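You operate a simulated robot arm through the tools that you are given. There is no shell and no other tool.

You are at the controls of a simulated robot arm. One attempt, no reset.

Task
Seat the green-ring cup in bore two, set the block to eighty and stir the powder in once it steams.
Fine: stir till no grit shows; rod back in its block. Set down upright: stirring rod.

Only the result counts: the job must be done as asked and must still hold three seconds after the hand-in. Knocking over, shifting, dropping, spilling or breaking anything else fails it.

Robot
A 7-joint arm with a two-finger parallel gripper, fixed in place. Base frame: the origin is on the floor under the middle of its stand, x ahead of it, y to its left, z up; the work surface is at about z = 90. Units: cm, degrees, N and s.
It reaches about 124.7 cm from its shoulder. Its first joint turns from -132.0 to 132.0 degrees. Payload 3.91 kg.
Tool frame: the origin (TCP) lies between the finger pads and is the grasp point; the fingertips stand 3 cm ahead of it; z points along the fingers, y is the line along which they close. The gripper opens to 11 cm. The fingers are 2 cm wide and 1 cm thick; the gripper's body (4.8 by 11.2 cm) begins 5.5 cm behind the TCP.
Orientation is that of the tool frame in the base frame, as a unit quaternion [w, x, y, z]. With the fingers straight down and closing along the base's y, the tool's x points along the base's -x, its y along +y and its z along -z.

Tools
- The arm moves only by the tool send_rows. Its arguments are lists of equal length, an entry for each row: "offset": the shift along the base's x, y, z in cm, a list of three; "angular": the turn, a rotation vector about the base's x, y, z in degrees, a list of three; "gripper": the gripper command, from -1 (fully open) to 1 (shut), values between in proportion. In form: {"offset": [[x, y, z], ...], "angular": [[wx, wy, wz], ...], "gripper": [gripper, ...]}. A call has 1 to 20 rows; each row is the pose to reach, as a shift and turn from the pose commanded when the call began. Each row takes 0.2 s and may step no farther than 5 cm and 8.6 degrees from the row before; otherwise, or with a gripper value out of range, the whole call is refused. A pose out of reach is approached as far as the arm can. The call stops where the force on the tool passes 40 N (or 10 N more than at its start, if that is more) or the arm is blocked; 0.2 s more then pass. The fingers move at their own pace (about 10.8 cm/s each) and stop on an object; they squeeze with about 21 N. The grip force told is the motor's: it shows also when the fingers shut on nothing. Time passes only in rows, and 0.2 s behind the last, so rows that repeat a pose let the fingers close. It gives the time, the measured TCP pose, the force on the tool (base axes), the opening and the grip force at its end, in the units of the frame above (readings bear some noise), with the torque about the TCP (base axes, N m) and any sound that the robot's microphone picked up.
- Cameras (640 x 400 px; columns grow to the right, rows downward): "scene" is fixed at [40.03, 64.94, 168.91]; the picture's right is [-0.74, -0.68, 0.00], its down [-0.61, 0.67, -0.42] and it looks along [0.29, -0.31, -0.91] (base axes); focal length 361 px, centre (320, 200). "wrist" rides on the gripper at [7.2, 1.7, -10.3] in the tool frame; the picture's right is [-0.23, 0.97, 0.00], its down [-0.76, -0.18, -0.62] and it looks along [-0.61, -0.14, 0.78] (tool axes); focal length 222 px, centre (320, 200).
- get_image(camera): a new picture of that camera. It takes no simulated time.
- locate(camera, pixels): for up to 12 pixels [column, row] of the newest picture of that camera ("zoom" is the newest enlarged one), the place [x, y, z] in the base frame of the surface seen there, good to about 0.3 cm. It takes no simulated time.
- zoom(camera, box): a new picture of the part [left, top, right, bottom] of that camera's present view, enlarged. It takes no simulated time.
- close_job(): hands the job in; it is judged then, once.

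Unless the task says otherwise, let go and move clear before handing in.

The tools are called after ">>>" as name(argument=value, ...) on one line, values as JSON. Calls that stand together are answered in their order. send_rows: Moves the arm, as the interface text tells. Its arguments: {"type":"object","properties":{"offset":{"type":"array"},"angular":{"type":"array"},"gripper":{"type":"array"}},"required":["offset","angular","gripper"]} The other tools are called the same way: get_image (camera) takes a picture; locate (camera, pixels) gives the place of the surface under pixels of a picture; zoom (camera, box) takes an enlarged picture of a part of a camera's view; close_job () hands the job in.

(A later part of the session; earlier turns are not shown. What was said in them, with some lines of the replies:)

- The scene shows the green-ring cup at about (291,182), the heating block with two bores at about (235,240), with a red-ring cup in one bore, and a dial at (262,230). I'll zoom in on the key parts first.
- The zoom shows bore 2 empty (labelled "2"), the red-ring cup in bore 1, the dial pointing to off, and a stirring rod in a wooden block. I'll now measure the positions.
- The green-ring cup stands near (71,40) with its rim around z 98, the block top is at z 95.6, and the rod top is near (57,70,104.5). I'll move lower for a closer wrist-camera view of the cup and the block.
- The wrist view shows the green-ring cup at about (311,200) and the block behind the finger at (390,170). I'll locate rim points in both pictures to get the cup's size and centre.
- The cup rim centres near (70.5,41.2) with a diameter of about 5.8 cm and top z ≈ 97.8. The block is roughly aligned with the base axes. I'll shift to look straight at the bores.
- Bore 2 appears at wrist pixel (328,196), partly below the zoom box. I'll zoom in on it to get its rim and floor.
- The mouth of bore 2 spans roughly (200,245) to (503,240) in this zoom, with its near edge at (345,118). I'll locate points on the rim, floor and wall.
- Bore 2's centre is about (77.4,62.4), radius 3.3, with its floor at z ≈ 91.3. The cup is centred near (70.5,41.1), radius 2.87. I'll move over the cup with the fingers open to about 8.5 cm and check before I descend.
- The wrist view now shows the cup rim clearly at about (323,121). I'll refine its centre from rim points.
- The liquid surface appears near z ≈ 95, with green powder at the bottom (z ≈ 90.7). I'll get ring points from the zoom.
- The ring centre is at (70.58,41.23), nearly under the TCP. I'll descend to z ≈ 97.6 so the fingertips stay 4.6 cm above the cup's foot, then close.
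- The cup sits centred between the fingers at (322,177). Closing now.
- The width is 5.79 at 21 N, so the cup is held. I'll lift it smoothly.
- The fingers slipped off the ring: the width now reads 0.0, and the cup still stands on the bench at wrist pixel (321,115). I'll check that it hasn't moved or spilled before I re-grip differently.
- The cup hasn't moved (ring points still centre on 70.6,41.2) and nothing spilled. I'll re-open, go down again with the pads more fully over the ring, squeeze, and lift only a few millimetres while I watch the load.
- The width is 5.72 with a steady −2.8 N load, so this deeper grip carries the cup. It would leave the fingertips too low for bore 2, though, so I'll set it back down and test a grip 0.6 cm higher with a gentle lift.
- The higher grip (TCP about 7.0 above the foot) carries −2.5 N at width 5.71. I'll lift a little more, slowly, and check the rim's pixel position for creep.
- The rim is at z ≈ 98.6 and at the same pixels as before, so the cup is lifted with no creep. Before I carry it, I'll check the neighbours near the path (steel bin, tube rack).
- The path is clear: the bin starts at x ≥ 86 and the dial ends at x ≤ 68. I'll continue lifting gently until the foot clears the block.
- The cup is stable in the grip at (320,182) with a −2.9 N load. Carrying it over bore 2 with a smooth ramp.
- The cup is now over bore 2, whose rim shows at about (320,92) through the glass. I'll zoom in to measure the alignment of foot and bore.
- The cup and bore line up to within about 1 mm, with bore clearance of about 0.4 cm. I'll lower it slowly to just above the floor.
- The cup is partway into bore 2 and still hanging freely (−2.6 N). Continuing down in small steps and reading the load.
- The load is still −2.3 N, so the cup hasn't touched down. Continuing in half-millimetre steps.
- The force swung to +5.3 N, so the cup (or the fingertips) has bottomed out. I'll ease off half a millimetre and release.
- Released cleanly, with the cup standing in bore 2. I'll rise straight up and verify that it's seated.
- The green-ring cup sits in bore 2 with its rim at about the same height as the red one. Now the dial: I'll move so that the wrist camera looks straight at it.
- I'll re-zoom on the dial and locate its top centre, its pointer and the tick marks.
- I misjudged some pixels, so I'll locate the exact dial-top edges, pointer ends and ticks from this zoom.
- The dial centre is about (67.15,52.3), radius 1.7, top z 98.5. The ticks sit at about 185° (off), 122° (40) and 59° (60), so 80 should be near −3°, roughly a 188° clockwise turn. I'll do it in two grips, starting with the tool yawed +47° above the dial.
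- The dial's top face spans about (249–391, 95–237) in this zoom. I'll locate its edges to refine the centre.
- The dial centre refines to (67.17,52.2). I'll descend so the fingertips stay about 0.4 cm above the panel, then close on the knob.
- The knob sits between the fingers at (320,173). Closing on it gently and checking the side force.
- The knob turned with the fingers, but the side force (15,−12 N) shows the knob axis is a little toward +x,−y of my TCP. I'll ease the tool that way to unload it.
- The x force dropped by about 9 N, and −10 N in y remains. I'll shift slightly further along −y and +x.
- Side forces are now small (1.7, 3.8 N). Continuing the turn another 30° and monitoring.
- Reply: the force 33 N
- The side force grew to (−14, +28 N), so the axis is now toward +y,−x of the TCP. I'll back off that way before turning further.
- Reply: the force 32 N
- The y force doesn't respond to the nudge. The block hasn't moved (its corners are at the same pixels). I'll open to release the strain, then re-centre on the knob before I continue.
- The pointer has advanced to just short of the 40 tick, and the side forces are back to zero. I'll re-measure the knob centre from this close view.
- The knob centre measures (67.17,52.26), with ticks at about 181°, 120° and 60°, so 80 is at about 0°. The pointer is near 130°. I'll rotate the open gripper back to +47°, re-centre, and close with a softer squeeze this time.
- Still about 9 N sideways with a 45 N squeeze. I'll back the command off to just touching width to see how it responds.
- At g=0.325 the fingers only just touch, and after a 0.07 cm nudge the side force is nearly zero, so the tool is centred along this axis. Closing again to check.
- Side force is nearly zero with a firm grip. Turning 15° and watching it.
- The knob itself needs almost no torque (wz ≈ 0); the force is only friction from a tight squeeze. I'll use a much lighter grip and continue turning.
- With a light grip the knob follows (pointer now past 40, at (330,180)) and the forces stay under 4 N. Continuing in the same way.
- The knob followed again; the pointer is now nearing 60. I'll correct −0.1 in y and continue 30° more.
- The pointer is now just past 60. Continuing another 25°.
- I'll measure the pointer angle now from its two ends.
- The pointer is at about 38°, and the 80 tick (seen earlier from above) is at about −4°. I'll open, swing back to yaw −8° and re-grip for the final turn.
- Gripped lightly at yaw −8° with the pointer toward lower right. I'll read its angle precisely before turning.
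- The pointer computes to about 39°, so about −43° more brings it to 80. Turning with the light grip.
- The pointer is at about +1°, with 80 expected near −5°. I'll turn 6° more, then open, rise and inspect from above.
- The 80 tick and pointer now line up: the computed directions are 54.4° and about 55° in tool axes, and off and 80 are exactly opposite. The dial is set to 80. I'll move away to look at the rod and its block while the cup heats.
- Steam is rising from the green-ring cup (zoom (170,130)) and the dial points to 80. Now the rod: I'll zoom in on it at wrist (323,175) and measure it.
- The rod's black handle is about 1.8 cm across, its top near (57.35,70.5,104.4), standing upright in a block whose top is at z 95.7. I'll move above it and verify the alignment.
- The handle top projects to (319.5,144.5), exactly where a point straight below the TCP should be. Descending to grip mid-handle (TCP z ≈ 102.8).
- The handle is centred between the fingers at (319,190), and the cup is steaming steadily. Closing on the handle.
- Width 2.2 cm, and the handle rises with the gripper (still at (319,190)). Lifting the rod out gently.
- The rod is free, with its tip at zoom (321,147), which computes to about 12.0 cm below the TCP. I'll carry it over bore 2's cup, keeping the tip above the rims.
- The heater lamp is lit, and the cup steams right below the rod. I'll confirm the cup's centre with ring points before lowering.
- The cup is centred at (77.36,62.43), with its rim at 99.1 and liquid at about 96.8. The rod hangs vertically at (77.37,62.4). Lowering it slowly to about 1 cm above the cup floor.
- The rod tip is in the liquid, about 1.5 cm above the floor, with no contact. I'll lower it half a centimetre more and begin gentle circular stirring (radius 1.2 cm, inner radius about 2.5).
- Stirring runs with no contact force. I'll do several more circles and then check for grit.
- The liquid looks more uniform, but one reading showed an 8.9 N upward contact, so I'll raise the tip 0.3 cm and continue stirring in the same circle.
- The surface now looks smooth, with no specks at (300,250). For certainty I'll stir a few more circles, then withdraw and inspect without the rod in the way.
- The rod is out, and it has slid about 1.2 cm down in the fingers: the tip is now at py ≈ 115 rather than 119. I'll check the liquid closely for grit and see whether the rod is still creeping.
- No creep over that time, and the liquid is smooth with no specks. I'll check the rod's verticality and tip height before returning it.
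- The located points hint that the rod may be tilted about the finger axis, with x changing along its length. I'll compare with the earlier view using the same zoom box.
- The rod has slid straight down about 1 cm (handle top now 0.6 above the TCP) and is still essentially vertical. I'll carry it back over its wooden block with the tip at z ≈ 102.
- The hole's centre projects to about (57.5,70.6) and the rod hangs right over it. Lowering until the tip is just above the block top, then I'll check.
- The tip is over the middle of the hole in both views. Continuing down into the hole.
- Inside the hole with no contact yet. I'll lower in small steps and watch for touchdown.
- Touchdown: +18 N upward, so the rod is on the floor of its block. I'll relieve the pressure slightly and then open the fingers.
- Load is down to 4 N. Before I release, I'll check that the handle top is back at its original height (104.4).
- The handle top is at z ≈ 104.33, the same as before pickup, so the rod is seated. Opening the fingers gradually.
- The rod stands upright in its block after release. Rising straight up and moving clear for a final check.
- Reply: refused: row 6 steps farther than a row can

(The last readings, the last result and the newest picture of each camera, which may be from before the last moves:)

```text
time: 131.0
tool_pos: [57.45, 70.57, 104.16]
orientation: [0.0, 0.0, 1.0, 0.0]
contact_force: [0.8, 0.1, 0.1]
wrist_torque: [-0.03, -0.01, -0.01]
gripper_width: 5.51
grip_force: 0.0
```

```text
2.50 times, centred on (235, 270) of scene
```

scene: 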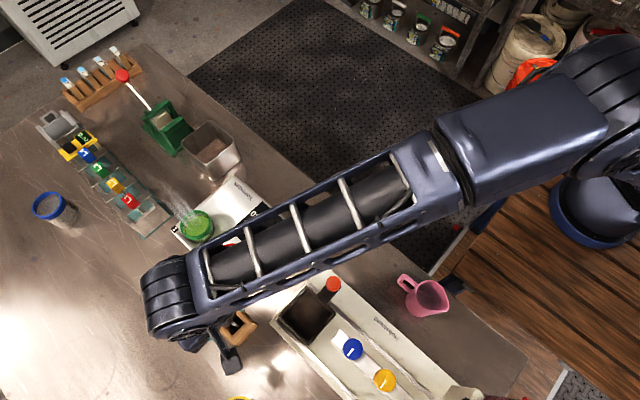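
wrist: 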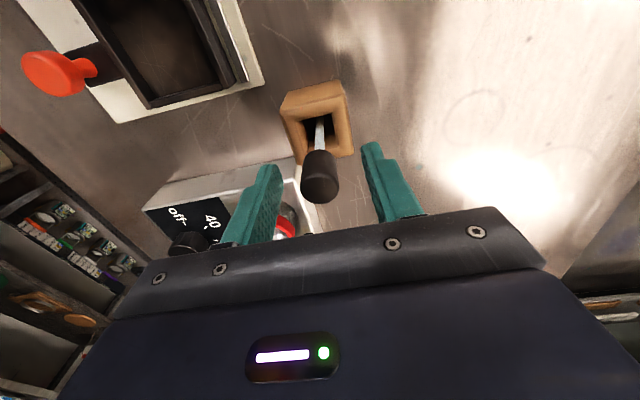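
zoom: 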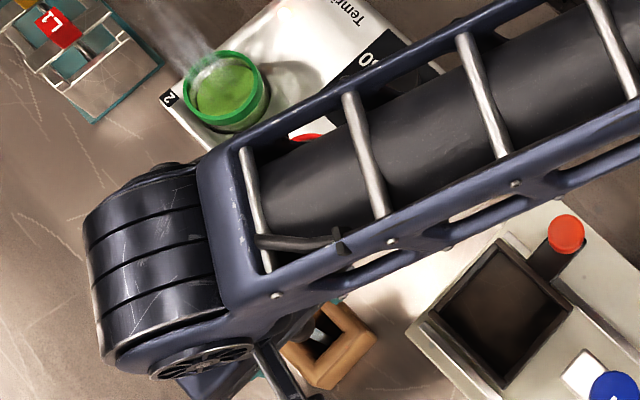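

That call was refused because a row stepped too far, so nothing moved. The cup shows smooth, uniform green with no specks. I'll resend the retreat with shorter steps.

>>> send_rows(offset=[[0, 0, 1], [0, 0, 3.5], [0, 0, 7], [0, 0, 11], [0, 0, 14.5], [-1, -2, 18], [-2.5, -5, 20], [-4, -8.5, 21.5], [-5.5, -12, 23], [-7, -15.5, 24], [-8.5, -19, 25], [-10, -22.5, 26], [-11.5, -26, 26.5], [-11.5, -26, 26.5]], angular=[[0, 0, 0], [0, 0, 0], [0, 0, 0], [0, 0, 0], [0, 0, 0], [0, 0, 0], [0, 0, 0], [0, 0, 0], [0, 0, 0], [0, 0, 0], [0, 0, 0], [0, 0, 0], [0, 0, 0], [0, 0, 0]], gripper=[0, 0, 0, 0, 0, 0, 0, 0, 0, 0, 0, 0, 0, 0])

>>> get_image(camera="scene")

>>> zoom(camera="scene", box=[180, 195, 230, 245])

>>> zoom(camera="scene", box=[160, 190, 310, 350])

>>> get_image(camera="wrist")

```text
time: 134.0
tool_pos: [46.02, 44.75, 130.34]
orientation: [0.0, 0.0, 1.0, 0.0]
contact_force: [-0.5, -0.3, -0.8]
wrist_torque: [-0.01, -0.03, 0.01]
gripper_width: 5.47
grip_force: 0.0
```

```text
taken
```

scene: 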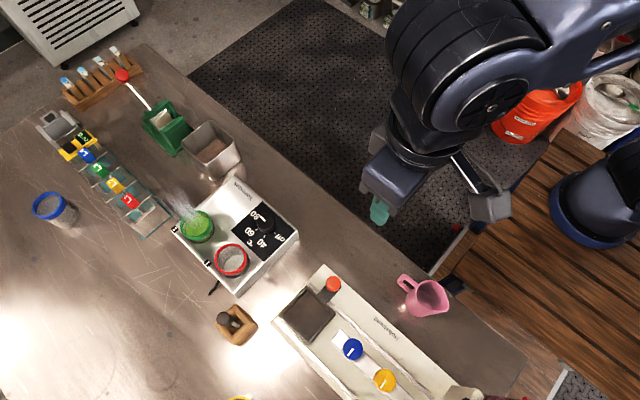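

```text
8.00 times, centred on (205, 220) of scene
```

zoom: 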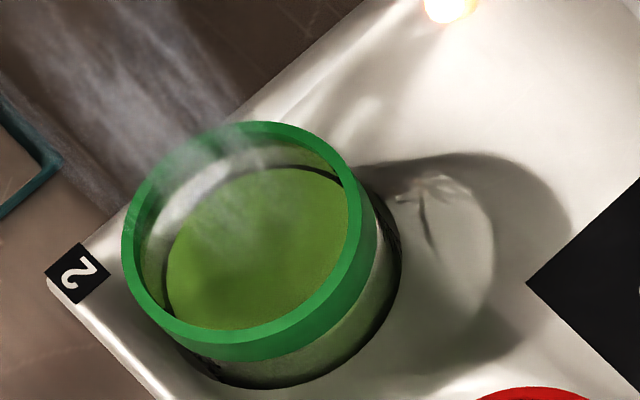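

```text
2.50 times, centred on (235, 270) of scene
```

zoom: 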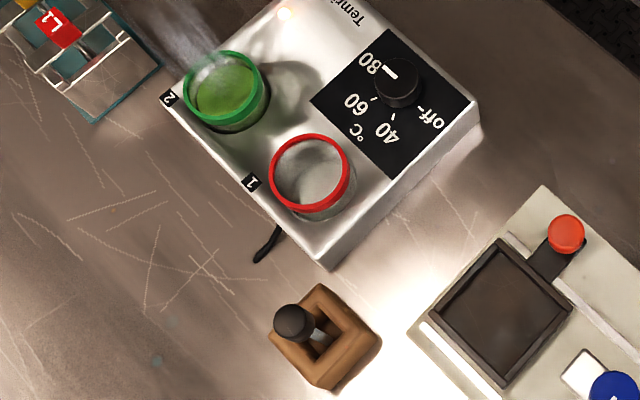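

```text
taken
```

wrist: 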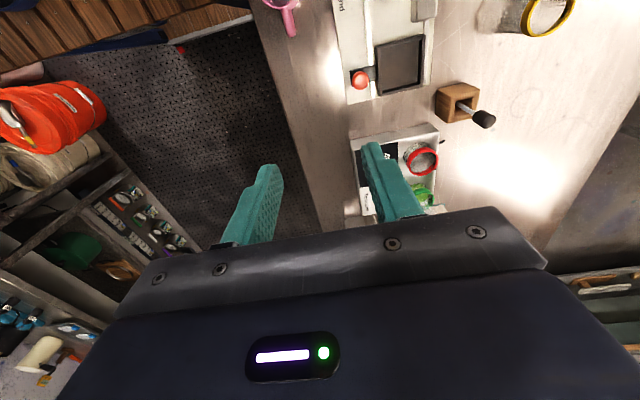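

All objects (heater, red cup, rod block, rod) are at their original pixels, the dial is at 80, and the rod is upright in its block. For certainty about grit I'll take one close wrist view of the cup.

>>> send_rows(offset=[[2.2, 2.2, -1.5], [4.7, 4.7, -3.5], [7.2, 7.2, -5.5], [9.7, 9.7, -8], [12.2, 12.2, -10.5], [14.7, 14.8, -13], [17.2, 17.4, -15.5], [19, 19.2, -17.5], [20.2, 20.4, -19], [20.2, 20.4, -19]], angular=[[0, 0, 0], [0, 0, 0], [0, 0, 0], [0, 0, 0], [0, 0, 0], [0, 0, 0], [0, 0, 0], [0, 0, 0], [0, 0, 0], [0, 0, 0]], gripper=[-0.5, -1, -1, -1, -1, -1, -1, -1, -1, -1])

>>> get_image(camera="wrist")

>>> zoom(camera="wrist", box=[285, 150, 365, 220])

```text
time: 136.2
tool_pos: [66.37, 64.76, 111.96]
orientation: [0.0, 0.0, 1.0, 0.0]
contact_force: [-0.3, 0.2, -1.0]
wrist_torque: [-0.01, 0.01, -0.01]
gripper_width: 10.99
grip_force: 0.1
```

```text
taken
```

wrist: 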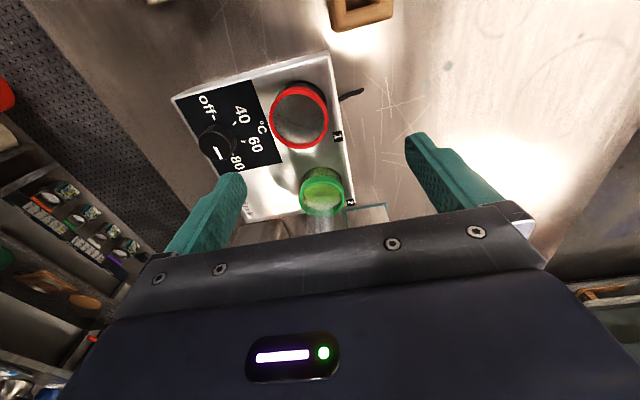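

```text
5.71 times, centred on (325, 185) of wrist
```

zoom: 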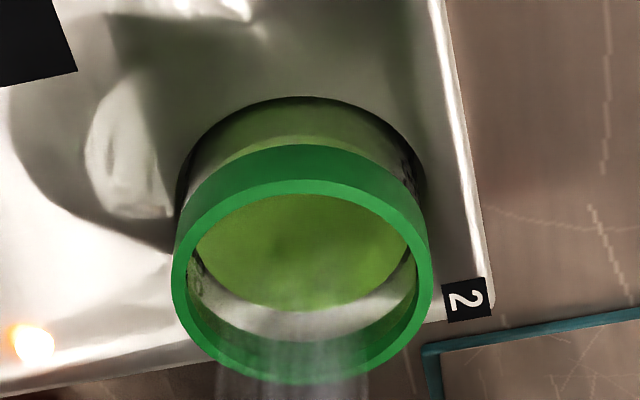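

The liquid at (300,250) is uniformly green with no grit, the cup is seated in bore 2 and the dial reads 80. I'll back away to a clear position before handing in.

>>> send_rows(offset=[[-0.5, -0.5, 2.5], [-2, -2, 5], [-4.5, -4.5, 7.5], [-7, -7, 10], [-9.5, -9.5, 12.5], [-12, -12, 14.5], [-14.5, -14.5, 16], [-17, -17, 17.5], [-19.5, -19.5, 19], [-19.5, -19.5, 19]], angular=[[0, 0, 0], [0, 0, 0], [0, 0, 0], [0, 0, 0], [0, 0, 0], [0, 0, 0], [0, 0, 0], [0, 0, 0], [0, 0, 0], [0, 0, 0]], gripper=[-1, -1, -1, -1, -1, -1, -1, -1, -1, -1])

>>> get_image(camera="scene")

```text
time: 138.4
tool_pos: [46.82, 45.46, 130.76]
orientation: [0.0, 0.0, 1.0, 0.0]
contact_force: [0.2, 0.0, -0.4]
wrist_torque: [0.0, 0.01, -0.02]
gripper_width: 11.0
grip_force: 0.1
```

```text
taken
```

scene: 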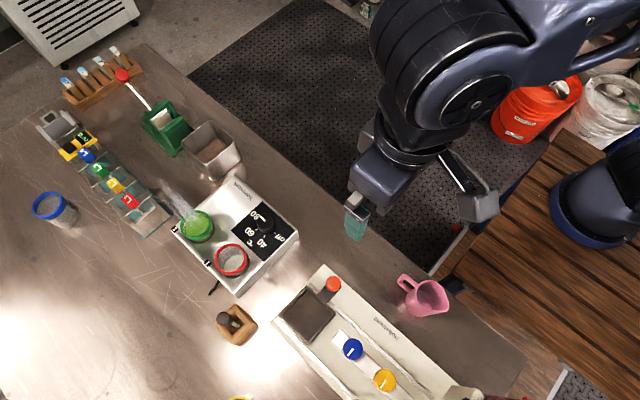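

The final scene shows the green-ring cup in bore 2 at (197,226), the dial at 80, the rod upright in its block at (236,323), and everything else undisturbed. The arm is clear, so I'm handing in.

>>> close_job()

```text
The job is handed in.
```

The job is handed in. The green-ring cup is in bore two, the dial is at eighty, the powder is stirred in, and the rod is back upright in its block.

- **Cup:** My first grip slipped off the ring during the lift, but the cup stayed standing and nothing spilled. The second grip held, and the cup went down until it touched the bore floor.
- **Dial:** I turned it in several light grips. It now points at the 80 mark to within about 2 degrees, and the heater lamp is lit.
- **Stirring:** I waited until the cup was steaming, then stirred about eleven slow circles. Close views afterwards showed smooth, even green with no grit.
- **Rod:** It slid about 1 cm down in the fingers during stirring, but went back into its block at its original height.

In the final picture the heater, the red-ring cup and the rod's block are where they started, nothing else looks disturbed, and the arm is clear.
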